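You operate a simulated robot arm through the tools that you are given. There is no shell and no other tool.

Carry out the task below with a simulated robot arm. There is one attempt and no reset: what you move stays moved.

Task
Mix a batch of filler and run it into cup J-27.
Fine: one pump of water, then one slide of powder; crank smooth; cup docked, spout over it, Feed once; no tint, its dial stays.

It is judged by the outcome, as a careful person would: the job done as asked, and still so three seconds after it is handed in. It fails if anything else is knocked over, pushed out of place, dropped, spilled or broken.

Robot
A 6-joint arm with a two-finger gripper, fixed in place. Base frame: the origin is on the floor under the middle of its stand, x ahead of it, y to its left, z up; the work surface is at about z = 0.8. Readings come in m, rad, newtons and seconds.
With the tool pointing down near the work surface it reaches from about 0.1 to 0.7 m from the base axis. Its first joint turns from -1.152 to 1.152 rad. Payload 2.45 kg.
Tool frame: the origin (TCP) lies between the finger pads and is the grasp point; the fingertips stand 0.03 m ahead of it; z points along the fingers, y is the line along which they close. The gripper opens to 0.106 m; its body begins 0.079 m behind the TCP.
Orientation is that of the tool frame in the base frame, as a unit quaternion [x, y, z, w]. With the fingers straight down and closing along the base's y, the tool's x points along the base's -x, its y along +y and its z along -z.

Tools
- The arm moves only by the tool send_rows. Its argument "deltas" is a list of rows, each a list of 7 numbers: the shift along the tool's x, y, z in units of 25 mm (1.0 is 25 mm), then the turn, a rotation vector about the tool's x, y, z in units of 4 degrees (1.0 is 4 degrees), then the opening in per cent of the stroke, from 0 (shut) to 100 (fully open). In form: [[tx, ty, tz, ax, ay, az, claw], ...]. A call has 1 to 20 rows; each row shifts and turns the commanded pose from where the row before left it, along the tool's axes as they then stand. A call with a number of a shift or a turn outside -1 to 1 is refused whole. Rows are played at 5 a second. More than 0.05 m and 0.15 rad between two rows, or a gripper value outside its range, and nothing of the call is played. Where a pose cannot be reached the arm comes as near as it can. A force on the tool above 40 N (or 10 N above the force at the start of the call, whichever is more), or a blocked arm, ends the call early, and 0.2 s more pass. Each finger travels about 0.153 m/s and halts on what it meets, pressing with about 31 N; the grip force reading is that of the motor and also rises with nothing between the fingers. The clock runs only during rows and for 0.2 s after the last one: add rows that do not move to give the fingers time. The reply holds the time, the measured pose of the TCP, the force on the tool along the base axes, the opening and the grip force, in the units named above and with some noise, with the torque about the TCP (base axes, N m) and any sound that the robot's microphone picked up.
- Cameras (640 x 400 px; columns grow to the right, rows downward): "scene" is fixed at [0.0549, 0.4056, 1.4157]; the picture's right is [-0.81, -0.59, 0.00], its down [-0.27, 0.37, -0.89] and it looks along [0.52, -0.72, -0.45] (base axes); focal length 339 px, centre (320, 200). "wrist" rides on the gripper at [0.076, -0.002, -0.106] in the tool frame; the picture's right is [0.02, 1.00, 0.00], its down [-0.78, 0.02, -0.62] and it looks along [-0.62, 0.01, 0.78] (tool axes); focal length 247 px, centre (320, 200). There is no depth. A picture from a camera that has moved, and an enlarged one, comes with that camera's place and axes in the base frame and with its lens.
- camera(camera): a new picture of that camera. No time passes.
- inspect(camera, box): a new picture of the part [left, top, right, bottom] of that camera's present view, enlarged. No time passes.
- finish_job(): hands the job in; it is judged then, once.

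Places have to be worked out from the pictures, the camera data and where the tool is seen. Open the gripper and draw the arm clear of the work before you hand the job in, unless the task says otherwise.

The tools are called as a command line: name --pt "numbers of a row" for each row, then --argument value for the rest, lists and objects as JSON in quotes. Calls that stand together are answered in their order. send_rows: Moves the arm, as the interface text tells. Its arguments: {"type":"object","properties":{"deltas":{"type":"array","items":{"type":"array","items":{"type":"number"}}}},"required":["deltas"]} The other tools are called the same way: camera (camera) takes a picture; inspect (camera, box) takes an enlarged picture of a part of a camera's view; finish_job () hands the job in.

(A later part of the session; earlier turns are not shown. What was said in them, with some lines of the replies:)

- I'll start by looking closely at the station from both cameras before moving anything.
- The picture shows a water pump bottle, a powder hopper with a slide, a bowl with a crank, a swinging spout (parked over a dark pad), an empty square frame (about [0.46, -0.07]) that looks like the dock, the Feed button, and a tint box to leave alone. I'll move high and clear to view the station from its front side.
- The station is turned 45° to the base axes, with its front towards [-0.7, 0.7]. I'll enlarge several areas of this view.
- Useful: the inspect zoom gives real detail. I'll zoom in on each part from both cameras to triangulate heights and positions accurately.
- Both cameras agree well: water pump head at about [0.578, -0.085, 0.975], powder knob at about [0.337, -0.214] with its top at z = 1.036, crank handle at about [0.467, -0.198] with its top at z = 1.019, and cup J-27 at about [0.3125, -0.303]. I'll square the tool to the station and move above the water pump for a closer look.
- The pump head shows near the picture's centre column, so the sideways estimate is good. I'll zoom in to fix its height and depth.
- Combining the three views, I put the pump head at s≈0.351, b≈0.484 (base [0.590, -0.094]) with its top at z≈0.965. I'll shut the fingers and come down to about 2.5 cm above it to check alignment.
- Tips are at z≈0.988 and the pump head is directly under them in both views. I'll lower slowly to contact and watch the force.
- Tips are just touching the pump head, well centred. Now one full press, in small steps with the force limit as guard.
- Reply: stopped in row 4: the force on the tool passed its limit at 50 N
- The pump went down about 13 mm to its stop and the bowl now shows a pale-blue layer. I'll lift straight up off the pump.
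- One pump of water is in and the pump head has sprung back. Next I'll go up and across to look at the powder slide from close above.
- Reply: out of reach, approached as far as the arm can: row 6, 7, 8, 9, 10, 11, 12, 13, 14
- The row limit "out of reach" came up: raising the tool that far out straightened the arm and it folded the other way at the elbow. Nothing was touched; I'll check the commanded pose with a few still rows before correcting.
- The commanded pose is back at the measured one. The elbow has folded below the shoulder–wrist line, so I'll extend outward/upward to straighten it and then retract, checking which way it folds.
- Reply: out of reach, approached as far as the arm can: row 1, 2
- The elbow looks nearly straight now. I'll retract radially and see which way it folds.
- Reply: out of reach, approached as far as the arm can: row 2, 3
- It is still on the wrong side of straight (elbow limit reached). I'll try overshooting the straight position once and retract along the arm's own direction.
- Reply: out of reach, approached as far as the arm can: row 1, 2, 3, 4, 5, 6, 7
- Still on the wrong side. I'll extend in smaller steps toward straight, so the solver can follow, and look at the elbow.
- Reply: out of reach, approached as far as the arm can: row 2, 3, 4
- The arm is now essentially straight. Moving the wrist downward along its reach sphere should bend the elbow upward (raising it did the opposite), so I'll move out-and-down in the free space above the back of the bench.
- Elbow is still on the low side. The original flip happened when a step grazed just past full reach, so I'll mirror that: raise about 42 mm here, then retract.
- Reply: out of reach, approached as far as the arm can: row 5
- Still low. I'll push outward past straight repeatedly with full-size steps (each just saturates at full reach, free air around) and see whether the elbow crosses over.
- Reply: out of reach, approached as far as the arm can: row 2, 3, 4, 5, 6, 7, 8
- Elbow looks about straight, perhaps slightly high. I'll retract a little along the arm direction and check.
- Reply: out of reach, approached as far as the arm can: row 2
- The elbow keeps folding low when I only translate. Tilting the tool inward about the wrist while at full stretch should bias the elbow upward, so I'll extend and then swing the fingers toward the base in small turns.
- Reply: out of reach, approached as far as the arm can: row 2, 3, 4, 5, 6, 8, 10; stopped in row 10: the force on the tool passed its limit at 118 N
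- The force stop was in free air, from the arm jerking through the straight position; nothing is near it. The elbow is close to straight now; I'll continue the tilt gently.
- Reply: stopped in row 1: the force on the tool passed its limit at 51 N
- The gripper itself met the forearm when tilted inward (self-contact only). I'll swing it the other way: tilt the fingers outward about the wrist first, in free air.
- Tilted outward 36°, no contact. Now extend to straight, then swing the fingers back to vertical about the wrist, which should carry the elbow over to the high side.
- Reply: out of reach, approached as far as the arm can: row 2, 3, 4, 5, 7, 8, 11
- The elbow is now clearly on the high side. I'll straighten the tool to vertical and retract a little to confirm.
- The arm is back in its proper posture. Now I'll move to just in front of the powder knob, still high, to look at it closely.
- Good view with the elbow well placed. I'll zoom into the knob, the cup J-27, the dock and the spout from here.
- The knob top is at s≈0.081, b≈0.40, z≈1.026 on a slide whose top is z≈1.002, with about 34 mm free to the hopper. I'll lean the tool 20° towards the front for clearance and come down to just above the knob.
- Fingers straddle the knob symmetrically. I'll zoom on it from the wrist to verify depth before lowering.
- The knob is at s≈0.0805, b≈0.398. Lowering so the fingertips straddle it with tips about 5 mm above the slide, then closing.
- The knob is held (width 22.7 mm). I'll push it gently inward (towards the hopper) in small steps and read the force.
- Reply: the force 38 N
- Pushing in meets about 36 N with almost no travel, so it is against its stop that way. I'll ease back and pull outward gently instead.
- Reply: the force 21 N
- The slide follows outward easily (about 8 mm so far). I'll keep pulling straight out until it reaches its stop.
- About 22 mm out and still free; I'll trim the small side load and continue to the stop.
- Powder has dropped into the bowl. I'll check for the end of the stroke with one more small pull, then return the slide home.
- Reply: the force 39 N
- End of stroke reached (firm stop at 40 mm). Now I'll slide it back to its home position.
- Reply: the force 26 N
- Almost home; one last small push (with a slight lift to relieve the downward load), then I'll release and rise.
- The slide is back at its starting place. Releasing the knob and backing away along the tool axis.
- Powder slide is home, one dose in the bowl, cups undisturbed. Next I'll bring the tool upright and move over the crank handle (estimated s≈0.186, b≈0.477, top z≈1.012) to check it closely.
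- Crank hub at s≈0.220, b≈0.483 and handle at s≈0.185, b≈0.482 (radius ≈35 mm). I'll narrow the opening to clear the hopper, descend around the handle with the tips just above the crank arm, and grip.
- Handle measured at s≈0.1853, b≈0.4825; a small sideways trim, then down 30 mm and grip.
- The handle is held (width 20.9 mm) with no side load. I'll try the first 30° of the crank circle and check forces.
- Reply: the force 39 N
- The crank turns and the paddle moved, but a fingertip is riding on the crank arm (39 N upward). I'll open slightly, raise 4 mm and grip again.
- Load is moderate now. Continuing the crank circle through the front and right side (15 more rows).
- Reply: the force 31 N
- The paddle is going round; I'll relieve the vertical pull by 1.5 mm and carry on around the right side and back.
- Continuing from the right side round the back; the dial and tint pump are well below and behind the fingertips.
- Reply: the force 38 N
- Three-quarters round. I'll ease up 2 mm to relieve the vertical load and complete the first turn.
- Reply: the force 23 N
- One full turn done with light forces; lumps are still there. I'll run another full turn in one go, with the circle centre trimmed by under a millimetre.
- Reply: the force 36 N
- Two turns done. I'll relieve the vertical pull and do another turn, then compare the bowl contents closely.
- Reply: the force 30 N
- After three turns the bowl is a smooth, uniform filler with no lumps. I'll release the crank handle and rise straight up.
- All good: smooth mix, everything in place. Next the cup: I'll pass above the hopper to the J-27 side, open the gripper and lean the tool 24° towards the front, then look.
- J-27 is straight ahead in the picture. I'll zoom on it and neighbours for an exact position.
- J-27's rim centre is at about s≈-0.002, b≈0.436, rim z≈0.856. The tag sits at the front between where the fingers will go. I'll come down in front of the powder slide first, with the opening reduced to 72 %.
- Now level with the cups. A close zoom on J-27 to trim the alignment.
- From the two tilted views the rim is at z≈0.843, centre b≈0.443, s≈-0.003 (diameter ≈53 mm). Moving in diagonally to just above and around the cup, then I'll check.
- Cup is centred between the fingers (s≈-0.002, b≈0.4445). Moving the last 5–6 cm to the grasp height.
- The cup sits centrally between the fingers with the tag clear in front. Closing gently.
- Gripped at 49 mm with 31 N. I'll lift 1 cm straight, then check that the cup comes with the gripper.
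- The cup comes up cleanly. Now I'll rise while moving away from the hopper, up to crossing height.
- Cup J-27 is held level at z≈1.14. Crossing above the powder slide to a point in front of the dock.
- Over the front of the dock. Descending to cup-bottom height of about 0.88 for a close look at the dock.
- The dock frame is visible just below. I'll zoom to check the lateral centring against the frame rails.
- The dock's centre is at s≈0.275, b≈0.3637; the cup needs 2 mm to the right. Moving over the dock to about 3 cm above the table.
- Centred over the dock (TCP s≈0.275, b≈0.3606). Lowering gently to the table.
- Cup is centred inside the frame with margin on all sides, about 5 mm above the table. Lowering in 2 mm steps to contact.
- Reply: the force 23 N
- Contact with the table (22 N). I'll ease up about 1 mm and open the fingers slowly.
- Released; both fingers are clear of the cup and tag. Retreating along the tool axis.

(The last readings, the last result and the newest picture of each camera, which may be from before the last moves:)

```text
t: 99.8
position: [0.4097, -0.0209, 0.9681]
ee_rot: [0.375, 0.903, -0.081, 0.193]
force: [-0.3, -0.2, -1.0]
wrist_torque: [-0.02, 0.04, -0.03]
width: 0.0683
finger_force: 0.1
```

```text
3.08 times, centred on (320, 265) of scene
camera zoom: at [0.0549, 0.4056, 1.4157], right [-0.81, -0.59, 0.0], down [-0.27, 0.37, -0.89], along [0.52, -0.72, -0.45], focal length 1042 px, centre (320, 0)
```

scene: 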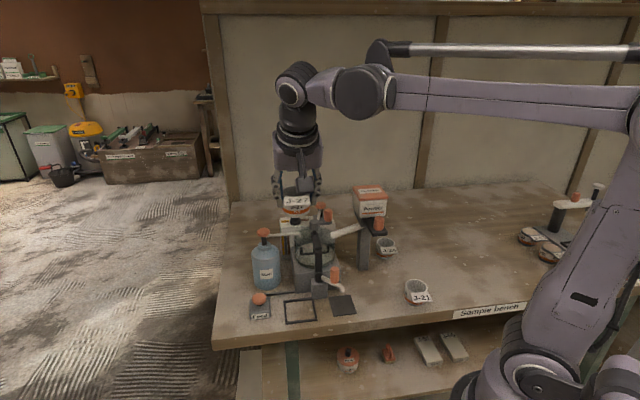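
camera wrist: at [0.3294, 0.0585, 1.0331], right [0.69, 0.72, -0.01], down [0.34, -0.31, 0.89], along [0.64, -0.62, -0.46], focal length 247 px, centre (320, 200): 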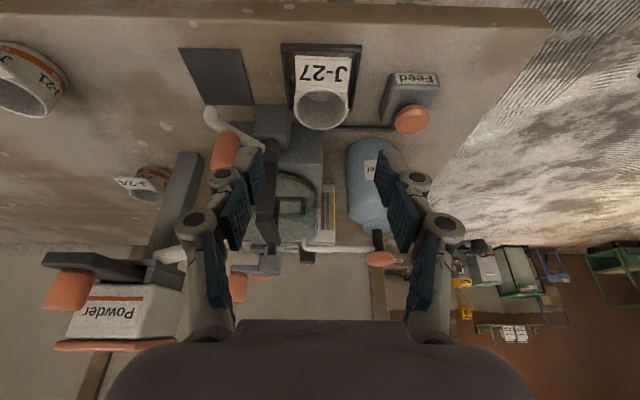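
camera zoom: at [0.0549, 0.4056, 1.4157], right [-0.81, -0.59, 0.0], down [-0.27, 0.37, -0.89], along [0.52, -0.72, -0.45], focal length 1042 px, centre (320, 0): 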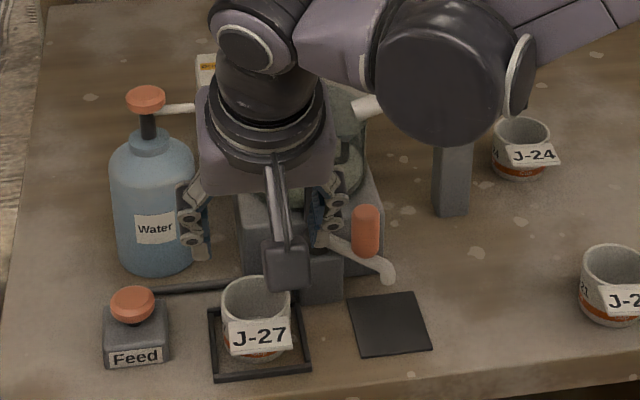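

J-27 now stands in the dock frame. I'll bring the tool upright and move towards the spout for a close look.

send_rows --pt "0 -0.5 -0.55 0 1 0 50" --pt "0 -0.5 -0.55 0 1 0 50" --pt "0 -0.5 -0.55 0 1 0 50" --pt "0 -0.5 -0.55 0 1 0 50" --pt "0 -0.5 -0.55 0 1 0 50" --pt "0 -0.5 -0.55 0 1 0 50" --pt "-0.3 -0.2 0 0 0 0 50" --pt "0 0 0 0 0 0 50"

camera --camera "wrist"

inspect --camera "scene" --box '[270, 240, 370, 320]'

```text
t: 101.6
position: [0.3443, -0.0683, 1.0456]
ee_rot: [0.382, 0.924, -0.001, 0.0]
force: [-0.4, -0.1, 0.0]
wrist_torque: [0.01, 0.02, 0.02]
width: 0.0531
finger_force: 0.1
```

```text
taken
camera wrist: at [0.2891, -0.0148, 1.152], right [0.69, 0.72, 0.0], down [0.57, -0.54, 0.62], along [0.45, -0.43, -0.78], focal length 247 px, centre (320, 200)
```

wrist: 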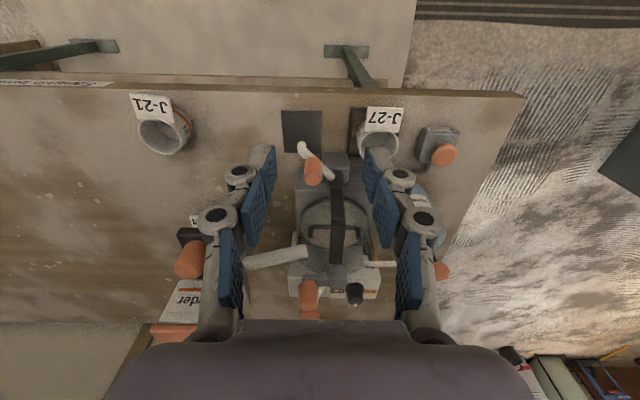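

```text
5.00 times, centred on (320, 280) of scene
camera zoom: at [0.0549, 0.4056, 1.4157], right [-0.81, -0.59, 0.0], down [-0.27, 0.37, -0.89], along [0.52, -0.72, -0.45], focal length 1693 px, centre (320, -200)
```

zoom: 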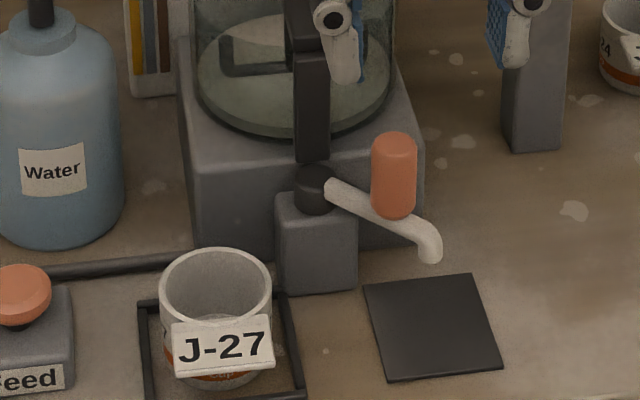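

The spout is right below. Zooming on it from the wrist camera, and on the docked cup.

inspect --camera "wrist" --box '[280, 135, 360, 185]'

inspect --camera "wrist" --box '[340, 100, 420, 150]'

inspect --camera "scene" --box '[262, 280, 326, 320]'

inspect --camera "scene" --box '[305, 255, 369, 295]'

```text
8.00 times, centred on (320, 160) of wrist
camera zoom: at [0.2891, -0.0148, 1.152], right [0.69, 0.72, 0.0], down [0.57, -0.54, 0.62], along [0.45, -0.43, -0.78], focal length 1976 px, centre (320, 520)
```

zoom: 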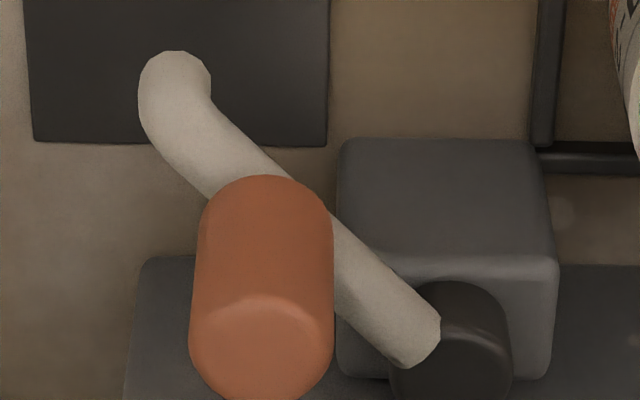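

```text
8.00 times, centred on (380, 125) of wrist
camera zoom: at [0.2891, -0.0148, 1.152], right [0.69, 0.72, 0.0], down [0.57, -0.54, 0.62], along [0.45, -0.43, -0.78], focal length 1976 px, centre (-160, 800)
```

zoom: 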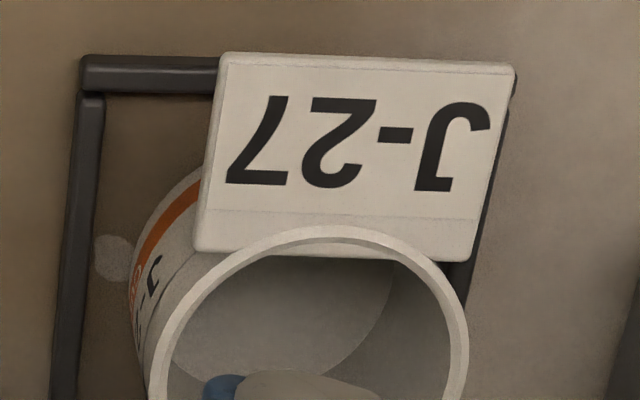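

```text
10.00 times, centred on (294, 300) of scene
camera zoom: at [0.0549, 0.4056, 1.4157], right [-0.81, -0.59, 0.0], down [-0.27, 0.37, -0.89], along [0.52, -0.72, -0.45], focal length 3386 px, centre (580, -800)
```

zoom: 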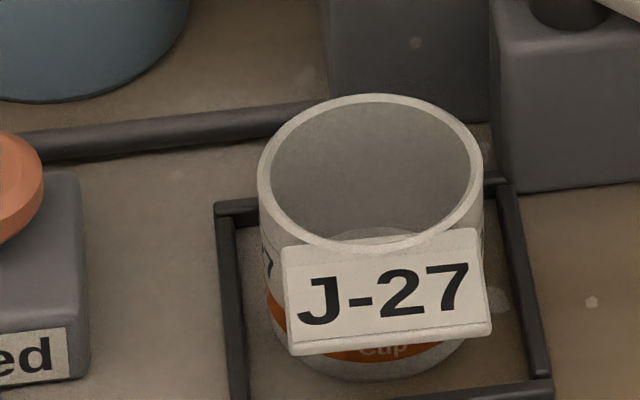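

```text
10.00 times, centred on (337, 275) of scene
camera zoom: at [0.0549, 0.4056, 1.4157], right [-0.81, -0.59, 0.0], down [-0.27, 0.37, -0.89], along [0.52, -0.72, -0.45], focal length 3386 px, centre (150, -550)
```

zoom: 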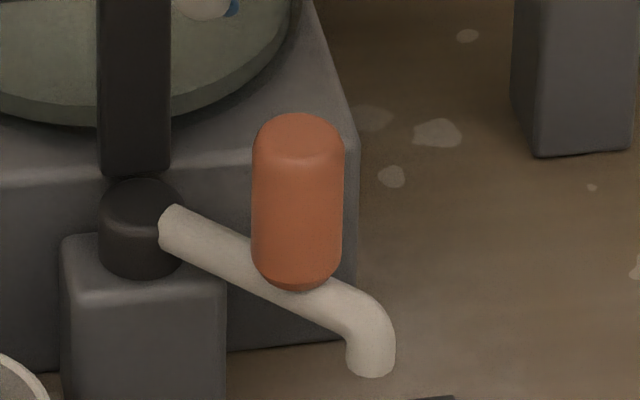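

Cup is properly seated. Spout: pivot s≈0.220, b≈0.402; handle s≈0.1877, b≈0.373, z 0.877–0.913; outlet at about 0.068 m radius, so it must swing about +98° via the front to be over the cup. Moving above the handle.

send_rows --pt "-0.81 -0.075 0 0 0 0 40" --pt "-0.81 -0.075 0 0 0 0 40" --pt "-0.81 -0.075 0 0 0 0 40" --pt "-0.81 -0.075 0 0 0 0 40" --pt "0 0 0.9 0 0 0 40" --pt "0 0 0.9 0 0 0 40" --pt "0 0 0.9 0 0 0 40" --pt "0 0 0.6 0 0 0 40" --pt "0 0 0 0 0 0 40"

inspect --camera "wrist" --box '[240, 80, 400, 180]'

inspect --camera "scene" --box '[270, 220, 382, 300]'

```text
t: 103.6
position: [0.3967, -0.1317, 0.9644]
ee_rot: [0.383, 0.924, -0.001, 0.0]
force: [-0.1, 0.3, 0.2]
wrist_torque: [0.01, 0.0, -0.03]
width: 0.0425
finger_force: 0.1
```

```text
4.00 times, centred on (320, 130) of wrist
camera zoom: at [0.3419, -0.0781, 1.0701], right [0.69, 0.72, 0.0], down [0.57, -0.54, 0.62], along [0.45, -0.43, -0.78], focal length 988 px, centre (320, 480)
```

zoom: 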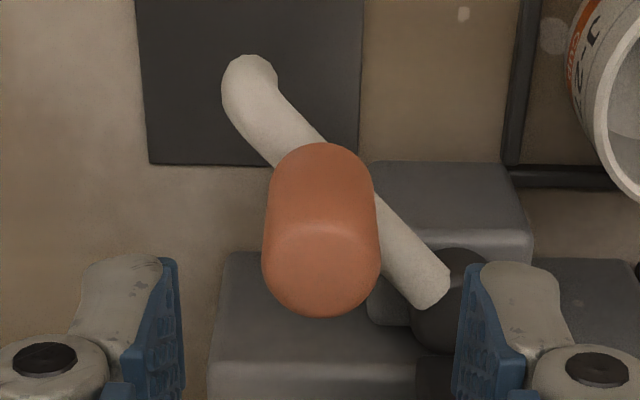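

```text
5.00 times, centred on (326, 260) of scene
camera zoom: at [0.0549, 0.4056, 1.4157], right [-0.81, -0.59, 0.0], down [-0.27, 0.37, -0.89], along [0.52, -0.72, -0.45], focal length 1693 px, centre (290, -100)
```

zoom: 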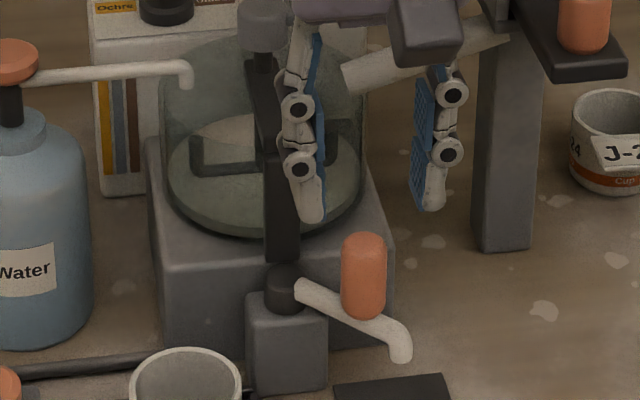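

Well aligned (handle s≈0.1877, b≈0.374). Descending so the tips end just above the tube, and gripping.

send_rows --pt "-0.03 0.01 0.5 0 0 0 40" --pt "0 0 0.5 0 0 0 40" --pt "0 0 0.5 0 0 0 40" --pt "0 0 0.5 0 0 0 40" --pt "0 0 0 0 0 0 40" --pt "0 0 0 0 0 0 12" --pt "0 0 0 0 0 0 12" --pt "0 0 0 0 0 0 12"

inspect --camera "wrist" --box '[240, 80, 400, 180]'

inspect --camera "scene" --box '[270, 220, 382, 300]'

```text
t: 105.4
position: [0.3975, -0.1324, 0.9151]
ee_rot: [0.382, 0.924, -0.001, 0.001]
force: [0.8, -0.2, -3.7]
wrist_torque: [0.08, 0.03, -0.01]
width: 0.021
finger_force: 44.8
```

```text
4.00 times, centred on (320, 130) of wrist
camera zoom: at [0.3423, -0.0783, 1.0199], right [0.69, 0.72, 0.0], down [0.57, -0.54, 0.62], along [0.45, -0.43, -0.78], focal length 988 px, centre (320, 480)
```

zoom: 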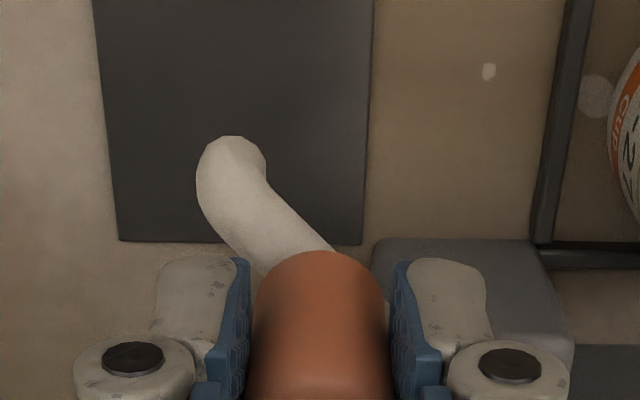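

```text
5.00 times, centred on (326, 260) of scene
camera zoom: at [0.055, 0.4056, 1.4157], right [-0.81, -0.59, 0.0], down [-0.27, 0.37, -0.89], along [0.52, -0.72, -0.45], focal length 1693 px, centre (290, -100)
```

zoom: 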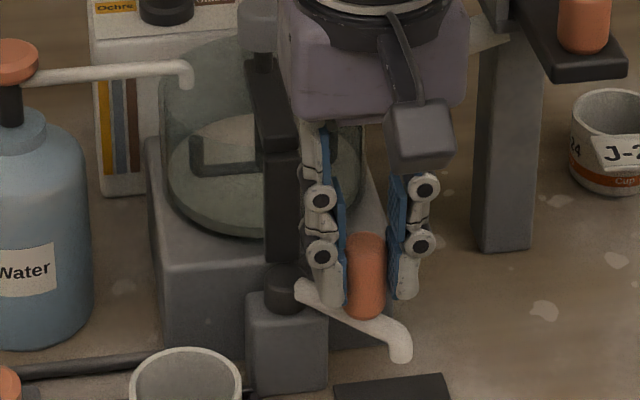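

Handle gripped with no side load. Swinging the first 30° along the arc and checking forces.

send_rows --pt "0.21 0.21 0 0 0 0 12" --pt "0.1704 0.2433 0 0 0 0 12" --pt "0.1255 0.2692 0 0 0 0 12"

inspect --camera "wrist" --box '[240, 80, 400, 180]'

inspect --camera "scene" --box '[270, 220, 382, 300]'

```text
t: 106.2
position: [0.4012, -0.1091, 0.9149]
ee_rot: [0.383, 0.924, -0.001, -0.002]
force: [-11.7, -1.3, -10.5]
wrist_torque: [-0.01, 0.44, -0.33]
width: 0.0213
finger_force: 44.9
```

```text
4.00 times, centred on (320, 130) of wrist
camera zoom: at [0.3459, -0.0551, 1.0205], right [0.69, 0.72, 0.0], down [0.57, -0.54, 0.62], along [0.45, -0.43, -0.78], focal length 988 px, centre (320, 480)
```

zoom: 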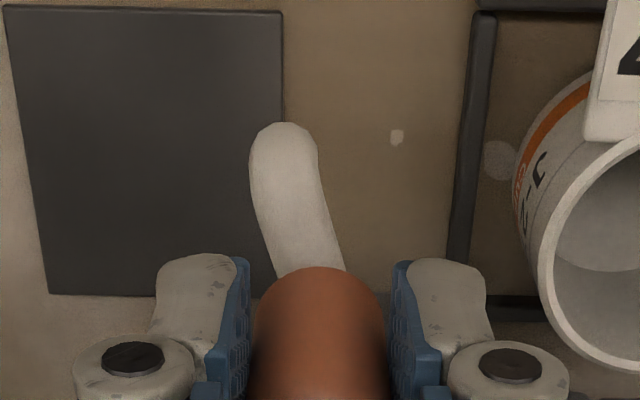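

```text
5.00 times, centred on (326, 260) of scene
camera zoom: at [0.0547, 0.4055, 1.4158], right [-0.81, -0.59, 0.0], down [-0.26, 0.37, -0.89], along [0.52, -0.72, -0.45], focal length 1693 px, centre (290, -100)
```

zoom: 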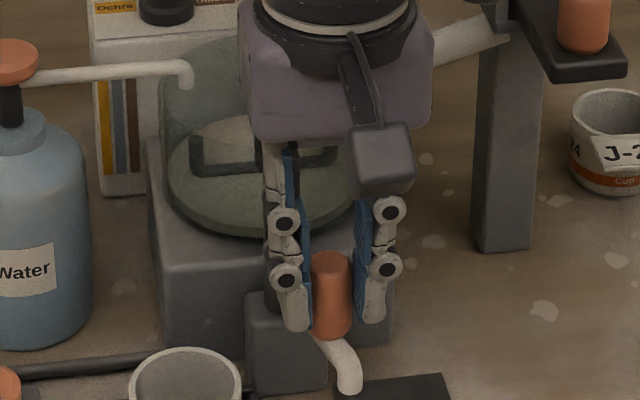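

The spout follows smoothly. Continuing the swing in two parts.

send_rows --pt "0.0969 0.2869 0 0 0 0 12" --pt "0.0259 0.2959 0 0 0 0 12" --pt "-0.0259 0.2959 0 0 0 0 12" --pt "-0.0769 0.2869 0 0 0 0 12"

inspect --camera "wrist" --box '[240, 80, 400, 180]'

inspect --camera "scene" --box '[250, 230, 362, 310]'

```text
t: 107.2
position: [0.4231, -0.0882, 0.9152]
ee_rot: [0.383, 0.924, -0.001, 0.0]
force: [-8.8, -4.1, 2.0]
wrist_torque: [0.01, 0.39, -0.51]
width: 0.0212
finger_force: 45.2
```

```text
4.00 times, centred on (320, 130) of wrist
camera zoom: at [0.3676, -0.0354, 1.0196], right [0.69, 0.72, 0.0], down [0.57, -0.54, 0.62], along [0.45, -0.43, -0.78], focal length 988 px, centre (320, 480)
```

zoom: 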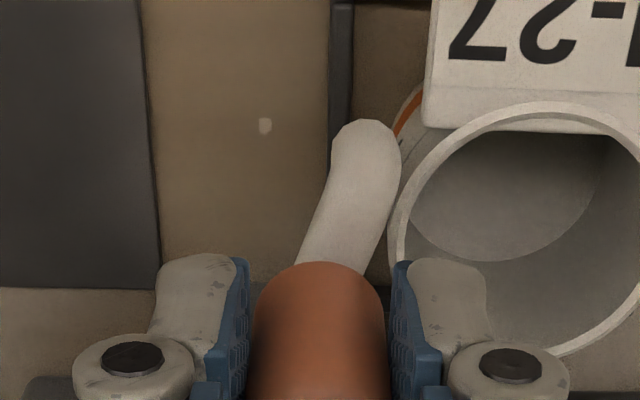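

```text
5.00 times, centred on (306, 270) of scene
camera zoom: at [0.0546, 0.4055, 1.4158], right [-0.81, -0.59, 0.0], down [-0.26, 0.37, -0.89], along [0.52, -0.72, -0.45], focal length 1693 px, centre (390, -150)
```

zoom: 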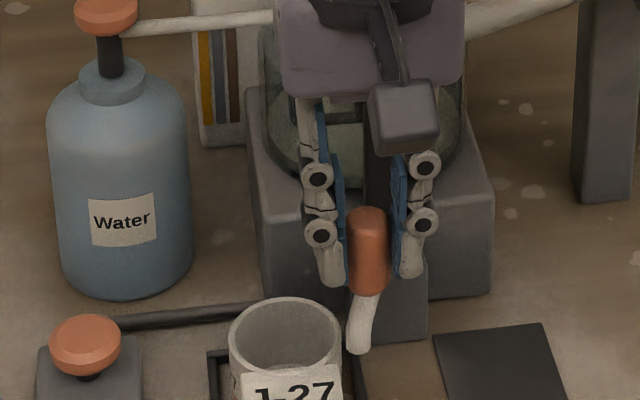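

The outlet is about to pass over the cup's rim with roughly 15 mm of clearance. Continuing to the target angle.

send_rows --pt "-0.1255 0.2692 0 0 0 0 12" --pt "-0.1704 0.2433 0 0 0 0 12" --pt "-0.1762 0.1809 0 0 0 0 12"

inspect --camera "wrist" --box '[240, 60, 400, 160]'

inspect --camera "scene" --box '[250, 240, 362, 320]'

```text
t: 108.0
position: [0.4413, -0.0837, 0.9154]
ee_rot: [0.383, 0.924, -0.002, 0.0]
force: [-9.8, -4.3, 3.5]
wrist_torque: [-0.16, 0.24, -0.32]
width: 0.0212
finger_force: 45.1
```

```text
4.00 times, centred on (320, 110) of wrist
camera zoom: at [0.3871, -0.0306, 1.0199], right [0.69, 0.72, 0.0], down [0.57, -0.54, 0.62], along [0.45, -0.43, -0.78], focal length 988 px, centre (320, 560)
```

zoom: 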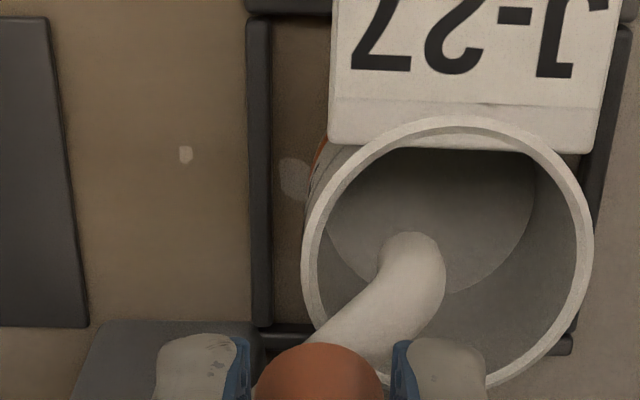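

```text
5.00 times, centred on (306, 280) of scene
camera zoom: at [0.0546, 0.4054, 1.4158], right [-0.81, -0.59, 0.0], down [-0.26, 0.37, -0.89], along [0.52, -0.72, -0.45], focal length 1693 px, centre (390, -200)
```

zoom: 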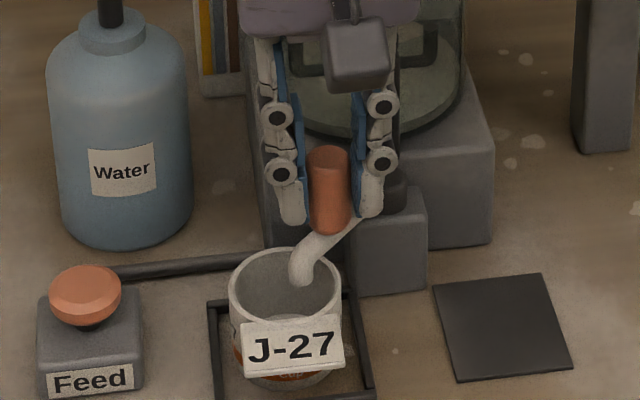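

The outlet is over the cup but about 10 mm short of its centre. I'll swing about 10° more, gently.

send_rows --pt "-0.1155 0.0936 0 0 0 0 12" --pt "-0.1232 0.0831 0 0 0 0 12"

inspect --camera "wrist" --box '[240, 60, 400, 160]'

inspect --camera "scene" --box '[250, 240, 362, 320]'

```text
t: 108.6
position: [0.4414, -0.0861, 0.9137]
ee_rot: [0.383, 0.924, -0.004, -0.009]
force: [-7.5, 0.8, 8.8]
wrist_torque: [-0.14, 0.13, 0.12]
width: 0.0209
finger_force: 45.0
stopped in row 2: the force on the tool passed its limit at 43 N (the readings are from after the stop); the commanded pose is now the measured one
```

```text
4.00 times, centred on (320, 110) of wrist
camera zoom: at [0.3903, -0.0315, 1.0213], right [0.69, 0.72, -0.01], down [0.58, -0.54, 0.61], along [0.43, -0.43, -0.79], focal length 988 px, centre (320, 560)
```

zoom: 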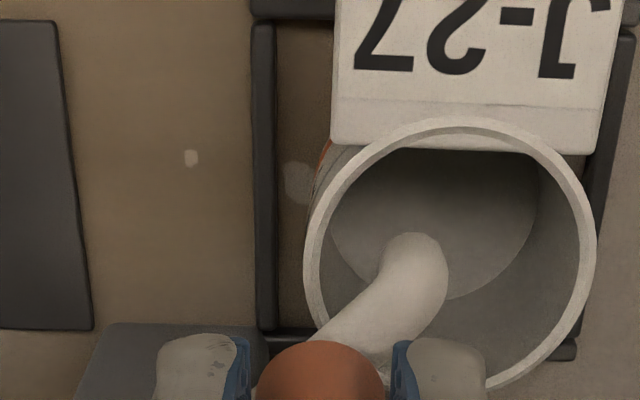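

```text
5.00 times, centred on (306, 280) of scene
camera zoom: at [0.0546, 0.4056, 1.4157], right [-0.81, -0.59, 0.0], down [-0.26, 0.37, -0.89], along [0.52, -0.72, -0.45], focal length 1693 px, centre (390, -200)
```

zoom: 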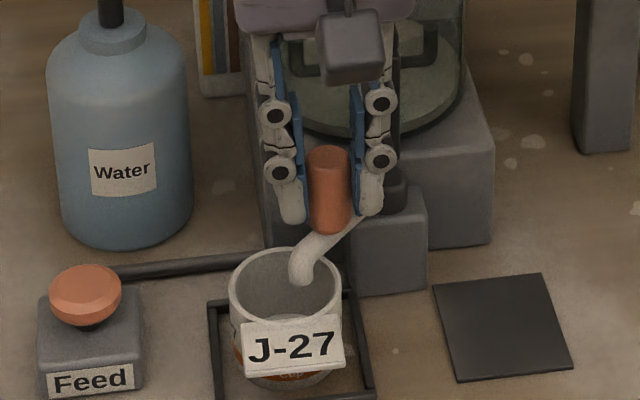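

The spout has reached its end stop (it did not move further), with the outlet inside the cup's mouth about 12 mm from the centre. I'll release the handle and rise straight up.

send_rows --pt "0 0 0 0 0 0 25" --pt "0 0 0 0 0 0 40" --pt "0 0 -0.4 0 0 0 40" --pt "0 0 -0.8 0 0 0 40" --pt "0 0 -0.9 0 0 0 40" --pt "0 0 -0.9 0 0 0 40" --pt "0 0 -0.9 0 0 0 40" --pt "0 0 0 0 0 0 40"

inspect --camera "wrist" --box '[270, 100, 400, 200]'

inspect --camera "scene" --box '[250, 240, 362, 320]'

```text
t: 110.4
position: [0.4457, -0.0837, 1.0126]
ee_rot: [0.382, 0.924, -0.004, -0.008]
force: [0.3, -0.4, -0.6]
wrist_torque: [-0.01, 0.0, 0.03]
width: 0.0426
finger_force: 0.1
```

```text
4.00 times, centred on (335, 150) of wrist
camera zoom: at [0.3928, -0.0308, 1.1195], right [0.69, 0.72, -0.01], down [0.58, -0.54, 0.61], along [0.43, -0.43, -0.79], focal length 988 px, centre (260, 400)
```

zoom: 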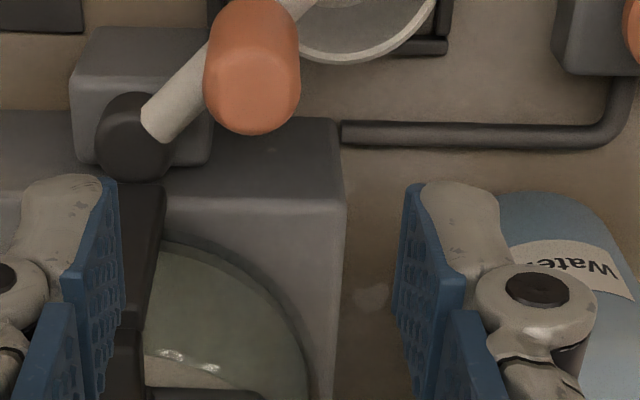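

```text
5.00 times, centred on (306, 280) of scene
camera zoom: at [0.0549, 0.4056, 1.4157], right [-0.81, -0.59, 0.0], down [-0.27, 0.37, -0.89], along [0.52, -0.72, -0.45], focal length 1693 px, centre (390, -200)
```

zoom: 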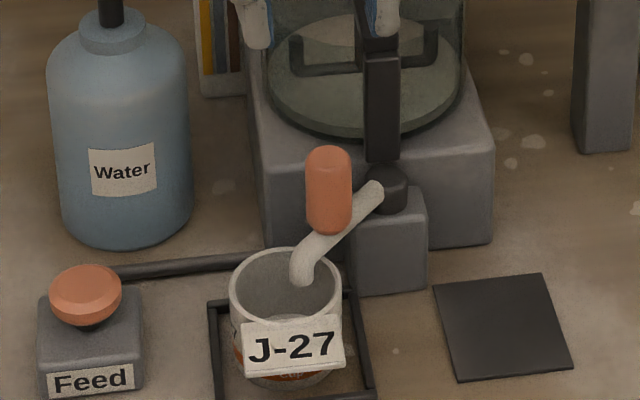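

Spout is over J-27 and the cup undisturbed. Now I'll move across above the Feed button and look.

send_rows --pt "0 0.87 0 0 -0.2 0 40" --pt "0 0.87 0 0 0 0 40" --pt "0 0.87 0 0 0 0 40" --pt "0 0.87 0 0 0 0 40" --pt "0 0.86 0 0 0 0 40" --pt "0.3 0 0 0 0 0 40" --pt "0 0 0 0 0 0 40"

camera --camera "wrist"

inspect --camera "scene" --box '[235, 280, 299, 320]'

```text
t: 112.0
position: [0.5165, -0.0021, 1.0103]
ee_rot: [0.383, 0.924, -0.006, -0.002]
force: [-0.3, 0.1, -0.2]
wrist_torque: [0.0, 0.0, -0.01]
width: 0.0422
finger_force: 0.0
```

```text
taken
camera wrist: at [0.463, 0.0515, 1.1148], right [0.69, 0.72, -0.01], down [0.57, -0.54, 0.62], along [0.44, -0.44, -0.78], focal length 247 px, centre (320, 200)
```

wrist: 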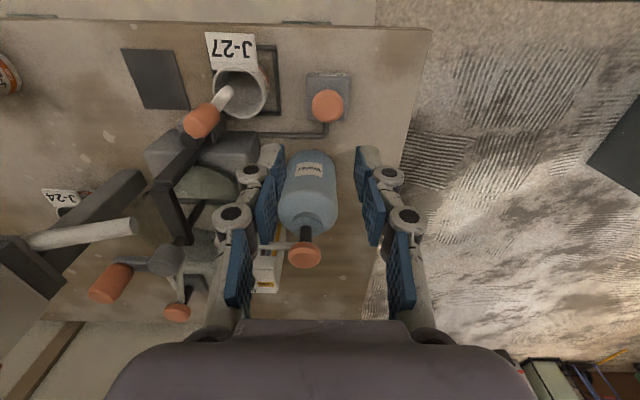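

```text
10.00 times, centred on (267, 300) of scene
camera zoom: at [0.0549, 0.4056, 1.4157], right [-0.81, -0.59, 0.0], down [-0.27, 0.37, -0.89], along [0.52, -0.72, -0.45], focal length 3386 px, centre (850, -800)
```

zoom: 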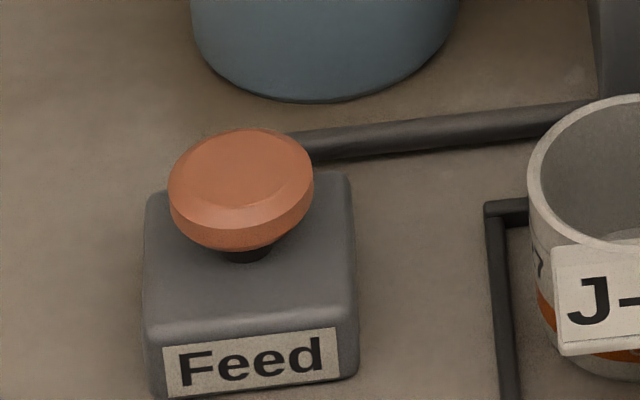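

Feed button at about s≈0.369, b≈0.375, z≈0.847. A closer zoom to confirm before pressing.

inspect --camera "wrist" --box '[288, 75, 368, 125]'

inspect --camera "wrist" --box '[170, 30, 290, 150]'

```text
8.00 times, centred on (328, 100) of wrist
camera zoom: at [0.463, 0.0515, 1.1148], right [0.69, 0.72, -0.01], down [0.57, -0.54, 0.62], along [0.44, -0.44, -0.78], focal length 1976 px, centre (256, 1000)
```

zoom: 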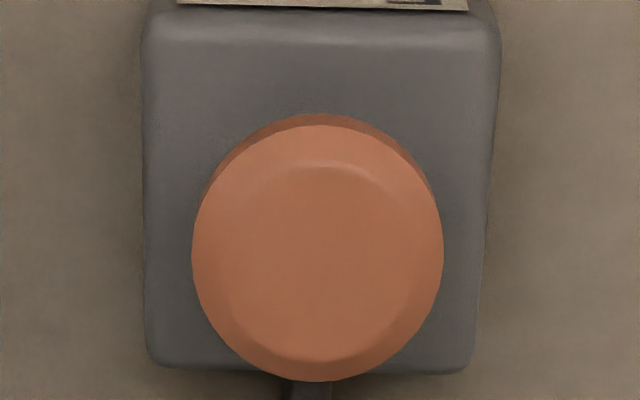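

```text
3.33 times, centred on (230, 90) of wrist
camera zoom: at [0.463, 0.0515, 1.1148], right [0.69, 0.72, -0.01], down [0.57, -0.54, 0.62], along [0.44, -0.44, -0.78], focal length 823 px, centre (620, 567)
```

zoom: 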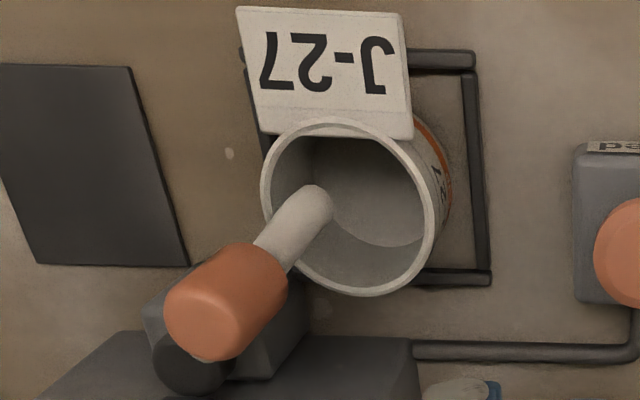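

Button centre s≈0.3695, b≈0.376. Shutting the fingers and descending to about 2 cm above it.

send_rows --pt "-0.372 0.232 0 0 0 0 0" --pt "0 0 0 0 0 0 0" --pt "0 0 0.768 0 0 0 0" --pt "0 0 0.768 0 0 0 0" --pt "0 0 0.768 0 0 0 0" --pt "0 0 0.768 0 0 0 0" --pt "0 0 0.768 0 0 0 0" --pt "0 0 0.768 0 0 0 0" --pt "0 0 0 0 0 0 0"

inspect --camera "wrist" --box '[256, 90, 384, 190]'

inspect --camera "scene" --box '[225, 260, 321, 320]'

```text
t: 114.0
position: [0.5285, -0.007, 0.8962]
ee_rot: [0.383, 0.924, -0.005, -0.002]
force: [0.0, 0.1, -0.7]
wrist_torque: [-0.03, 0.02, 0.01]
width: 0.0001
finger_force: 28.7
```

```text
4.00 times, centred on (320, 140) of wrist
camera zoom: at [0.4749, 0.0475, 1.0003], right [0.69, 0.72, -0.01], down [0.57, -0.54, 0.62], along [0.44, -0.44, -0.78], focal length 988 px, centre (320, 440)
```

zoom: 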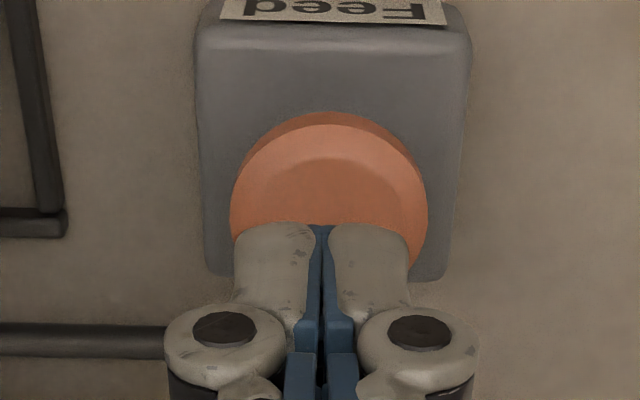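

```text
6.67 times, centred on (273, 290) of scene
camera zoom: at [0.0549, 0.4056, 1.4157], right [-0.81, -0.59, 0.0], down [-0.27, 0.37, -0.89], along [0.52, -0.72, -0.45], focal length 2258 px, centre (633, -400)
```

zoom: 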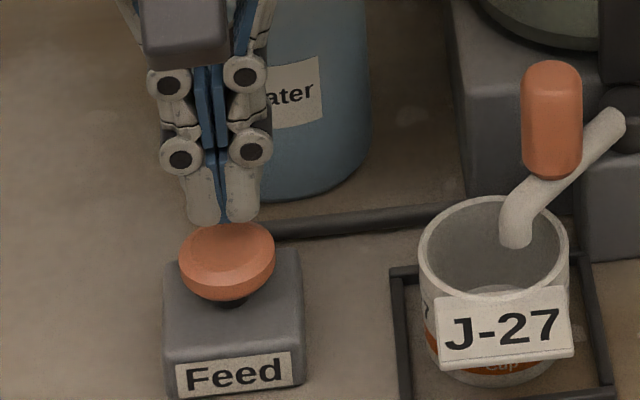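

Aligned over the button. Lowering to contact.

send_rows --pt "0.08 0.04 0.4 0 0 0 0" --pt "0 0 0.2 0 0 0 0" --pt "0 0 0 0 0 0 0"

inspect --camera "scene" --box '[225, 260, 321, 320]'

```text
t: 114.8
position: [0.5278, -0.0035, 0.8792]
ee_rot: [0.382, 0.924, -0.006, -0.001]
force: [-0.4, 1.1, 1.0]
wrist_torque: [-0.04, 0.01, -0.01]
width: 0.0
finger_force: 28.7
```

```text
6.67 times, centred on (273, 290) of scene
camera zoom: at [0.0549, 0.4056, 1.4157], right [-0.81, -0.59, 0.0], down [-0.27, 0.37, -0.89], along [0.52, -0.72, -0.45], focal length 2258 px, centre (633, -400)
```

zoom: 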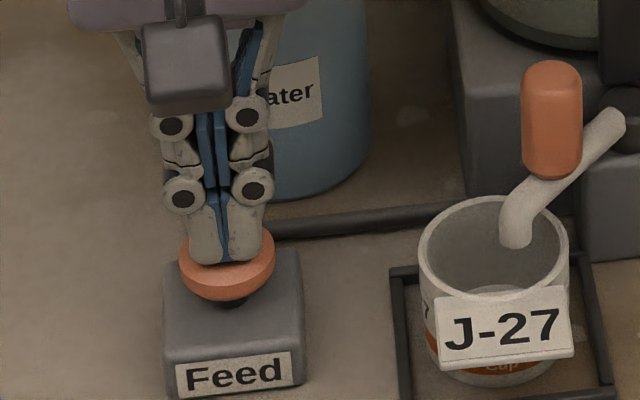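

Tips are at the button surface, centred. One press now, with the force limit as the stop.

send_rows --pt "0 0 0.16 0 0 0 0" --pt "0 0 0.16 0 0 0 0" --pt "0 0 0.16 0 0 0 0" --pt "0 0 0.16 0 0 0 0"

inspect --camera "scene" --box '[225, 240, 353, 320]'

```text
t: 115.8
position: [0.5276, -0.0037, 0.8656]
ee_rot: [0.383, 0.924, -0.006, -0.001]
force: [2.3, -2.1, 21.6]
wrist_torque: [-0.04, -0.06, 0.1]
width: 0.006
finger_force: 28.6
heard: click
```

```text
5.00 times, centred on (289, 280) of scene
camera zoom: at [0.0546, 0.4055, 1.4158], right [-0.81, -0.59, 0.0], down [-0.26, 0.37, -0.89], along [0.52, -0.72, -0.45], focal length 1693 px, centre (475, -200)
```

zoom: 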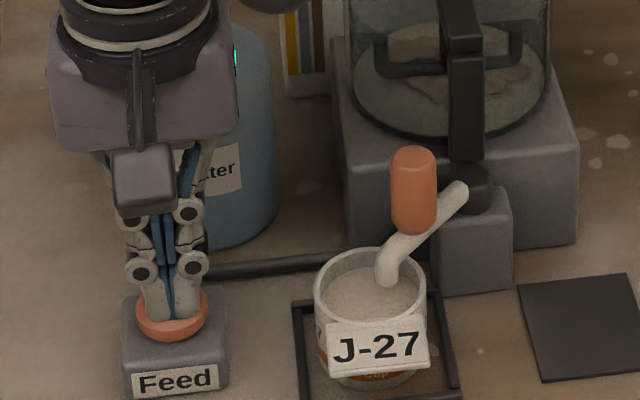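

A click was heard, the cup has filled and the bowl has emptied. Lifting straight off the button now.

send_rows --pt "0 0 -0.4 0 0 0 0" --pt "0 0 -0.6 0 0 0 0" --pt "0 0 -0.9 0 0 0 0" --pt "0 0 -0.9 0 0 0 0" --pt "0 0 -0.9 0 0 0 0" --pt "0 0 -0.9 0 0 0 0" --pt "0 0 0 0 0 0 0"

inspect --camera "scene" --box '[225, 190, 401, 320]'

camera --camera "wrist"

```text
t: 117.4
position: [0.525, -0.0059, 0.9796]
ee_rot: [0.382, 0.924, -0.007, -0.002]
force: [-0.8, 0.1, -0.4]
wrist_torque: [0.01, -0.01, -0.01]
width: 0.0
finger_force: 28.9
```

```text
3.08 times, centred on (313, 255) of scene
camera zoom: at [0.0549, 0.4056, 1.4157], right [-0.81, -0.59, 0.0], down [-0.27, 0.37, -0.89], along [0.52, -0.72, -0.45], focal length 1042 px, centre (342, 31)
```

zoom: 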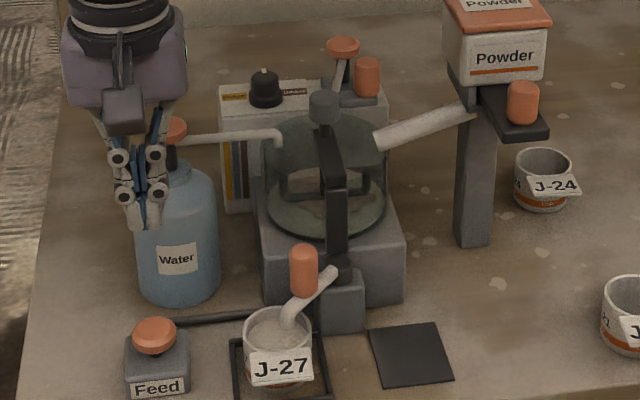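

```text
taken
camera wrist: at [0.4704, 0.0496, 1.0861], right [0.69, 0.72, -0.01], down [0.57, -0.54, 0.62], along [0.44, -0.44, -0.78], focal length 247 px, centre (320, 200)
```

wrist: 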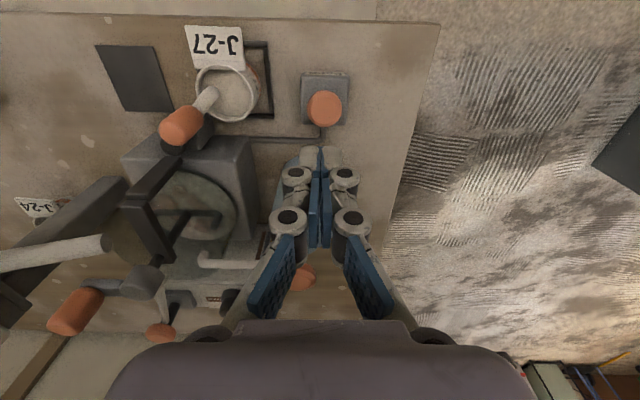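

J-27 is filled, and nothing else has moved. I'll check the cup for spills up close, then draw the arm back and up and open the gripper.

inspect --camera "wrist" --box '[170, 20, 290, 140]'

send_rows --pt "0.7 0 -0.7 0 0 0 0" --pt "0.9 0 -0.8 0 0 0 0" --pt "0.9 0 -0.8 0 0 0 0" --pt "0.9 0 -0.8 0 0 0 30" --pt "0.9 0 -0.8 0 0 0 60" --pt "0.9 0 -0.8 0 0 0 100" --pt "0.9 0 -0.8 0 0 0 100" --pt "0.9 0 -0.8 0 0 0 100" --pt "0 0 0 0 0 0 100" --pt "0 0 0 0 0 0 100"

camera --camera "scene"

inspect --camera "scene" --box '[225, 190, 433, 330]'

inspect --camera "scene" --box '[258, 265, 338, 325]'

```text
3.33 times, centred on (230, 80) of wrist
camera zoom: at [0.4704, 0.0496, 1.0861], right [0.69, 0.72, -0.01], down [0.57, -0.54, 0.62], along [0.44, -0.44, -0.78], focal length 823 px, centre (620, 600)
```

zoom: 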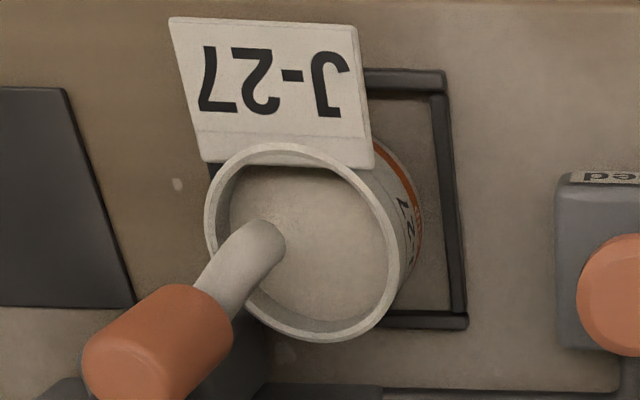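

```text
t: 119.6
position: [0.4045, 0.1213, 1.1343]
ee_rot: [0.383, 0.924, -0.006, -0.001]
force: [0.0, 0.5, 0.6]
wrist_torque: [0.0, 0.0, 0.02]
width: 0.1061
finger_force: 0.0
```

```text
taken
```

scene: 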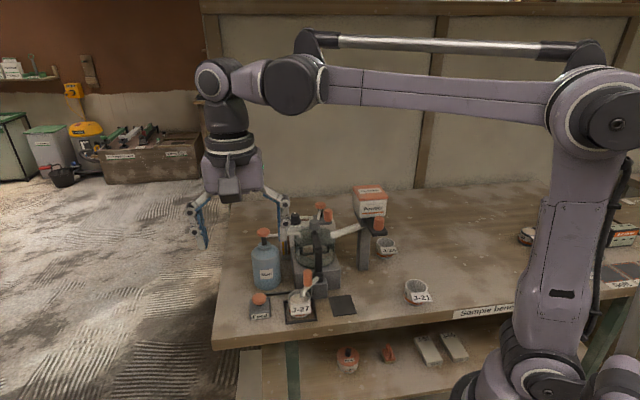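

```text
2.86 times, centred on (329, 260) of scene
camera zoom: at [0.0549, 0.4056, 1.4157], right [-0.81, -0.59, 0.0], down [-0.27, 0.37, -0.89], along [0.52, -0.72, -0.45], focal length 968 px, centre (294, 29)
```

zoom: 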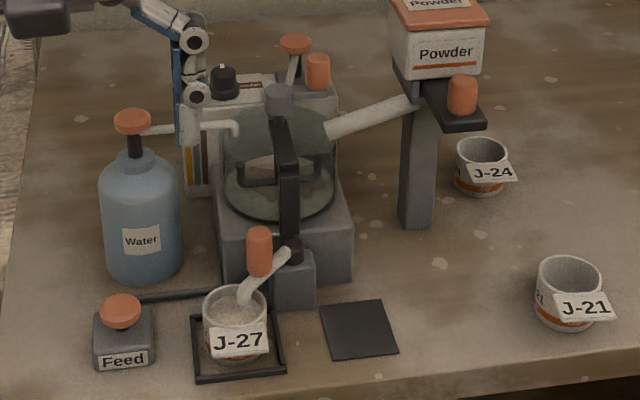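

```text
6.67 times, centred on (298, 295) of scene
camera zoom: at [0.0549, 0.4056, 1.4157], right [-0.81, -0.59, 0.0], down [-0.27, 0.37, -0.89], along [0.52, -0.72, -0.45], focal length 2258 px, centre (467, -433)
```

zoom: 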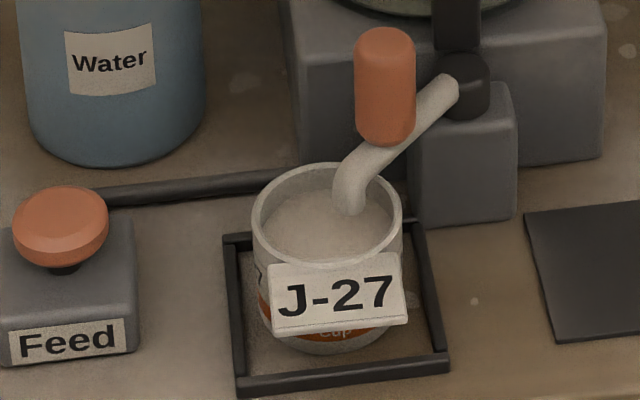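

No spill; cup filled and docked, spout over it, pump, slide, crank, dial and other cups all as they should be. I'll back off a little further and let a few seconds pass to confirm everything is steady.

send_rows --pt "0.9 -0.5 -0.6 0 0 0 100" --pt "0.9 -0.5 -0.6 0 0 0 100" --pt "0.5 -0.5 -0.6 0 0 0 100" --pt "0 0 0 0 0 0 100" --pt "0 0 0 0 0 0 100" --pt "0 0 0 0 0 0 100" --pt "0 0 0 0 0 0 100" --pt "0 0 0 0 0 0 100" --pt "0 0 0 0 0 0 100" --pt "0 0 0 0 0 0 100" --pt "0 0 0 0 0 0 100"

camera --camera "scene"

inspect --camera "scene" --box '[225, 190, 433, 330]'

```text
t: 122.0
position: [0.3388, 0.1359, 1.1806]
ee_rot: [0.383, 0.924, -0.006, -0.002]
force: [0.4, 0.7, -0.3]
wrist_torque: [0.0, 0.02, 0.02]
width: 0.1058
finger_force: 0.1
```

```text
taken
```

scene: 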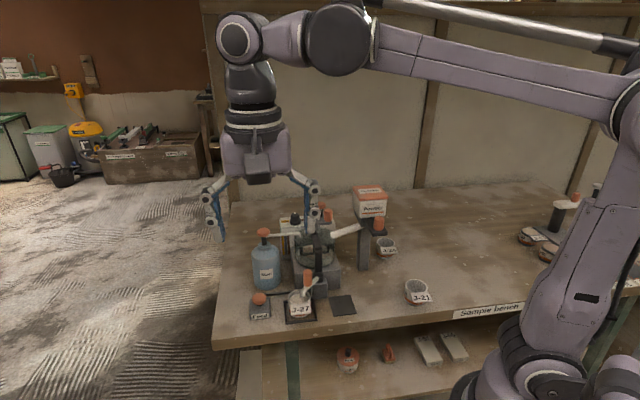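

```text
2.86 times, centred on (329, 260) of scene
camera zoom: at [0.0549, 0.4056, 1.4157], right [-0.81, -0.59, 0.0], down [-0.27, 0.37, -0.89], along [0.52, -0.72, -0.45], focal length 968 px, centre (294, 29)
```

zoom: 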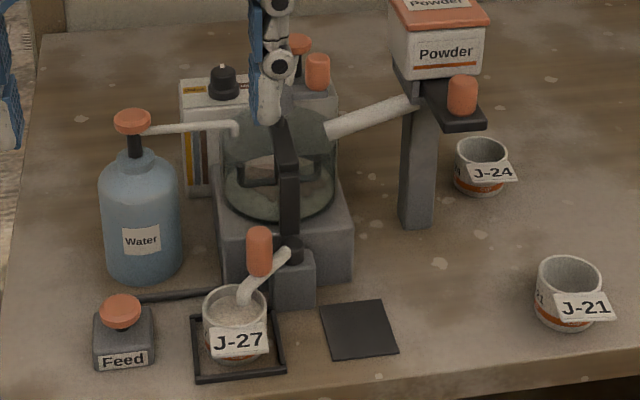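

Everything is steady: J-27 is filled in the dock, the gripper is open and the arm is clear in front of and above the bench. Handing the job in.

finish_job

```text
The job is handed in.
```

Cup J-27 is filled with smooth filler and sits in the dock with the spout over it. I've handed the job in.

- **Mix:** I gave one pump of water, then one full slide of powder, and pushed the slide back home. Three turns of the crank cleared the lumps.
- **Cup and spout:** J-27 stands upright inside the dock frame. I swung the spout to its end stop. The outlet is inside the cup's mouth, roughly a centimetre off centre by my estimate.
- **Feed:** I pressed Feed once and heard a click; the cup filled and the bowl emptied. I saw no spill.
- **Left alone:** I didn't touch the tint pump or its dial. J-21 and J-24 look undisturbed.

Between the water and powder steps the arm folded the wrong way at the elbow and took several moves to free. During that, the gripper pressed against the arm's own forearm and tripped the force limit twice (118 N, then 51 N). I saw nothing on the bench touched.

I ended with the gripper open and the arm drawn back clear of the bench. The last picture, a few seconds after the arm drew back, showed everything steady.
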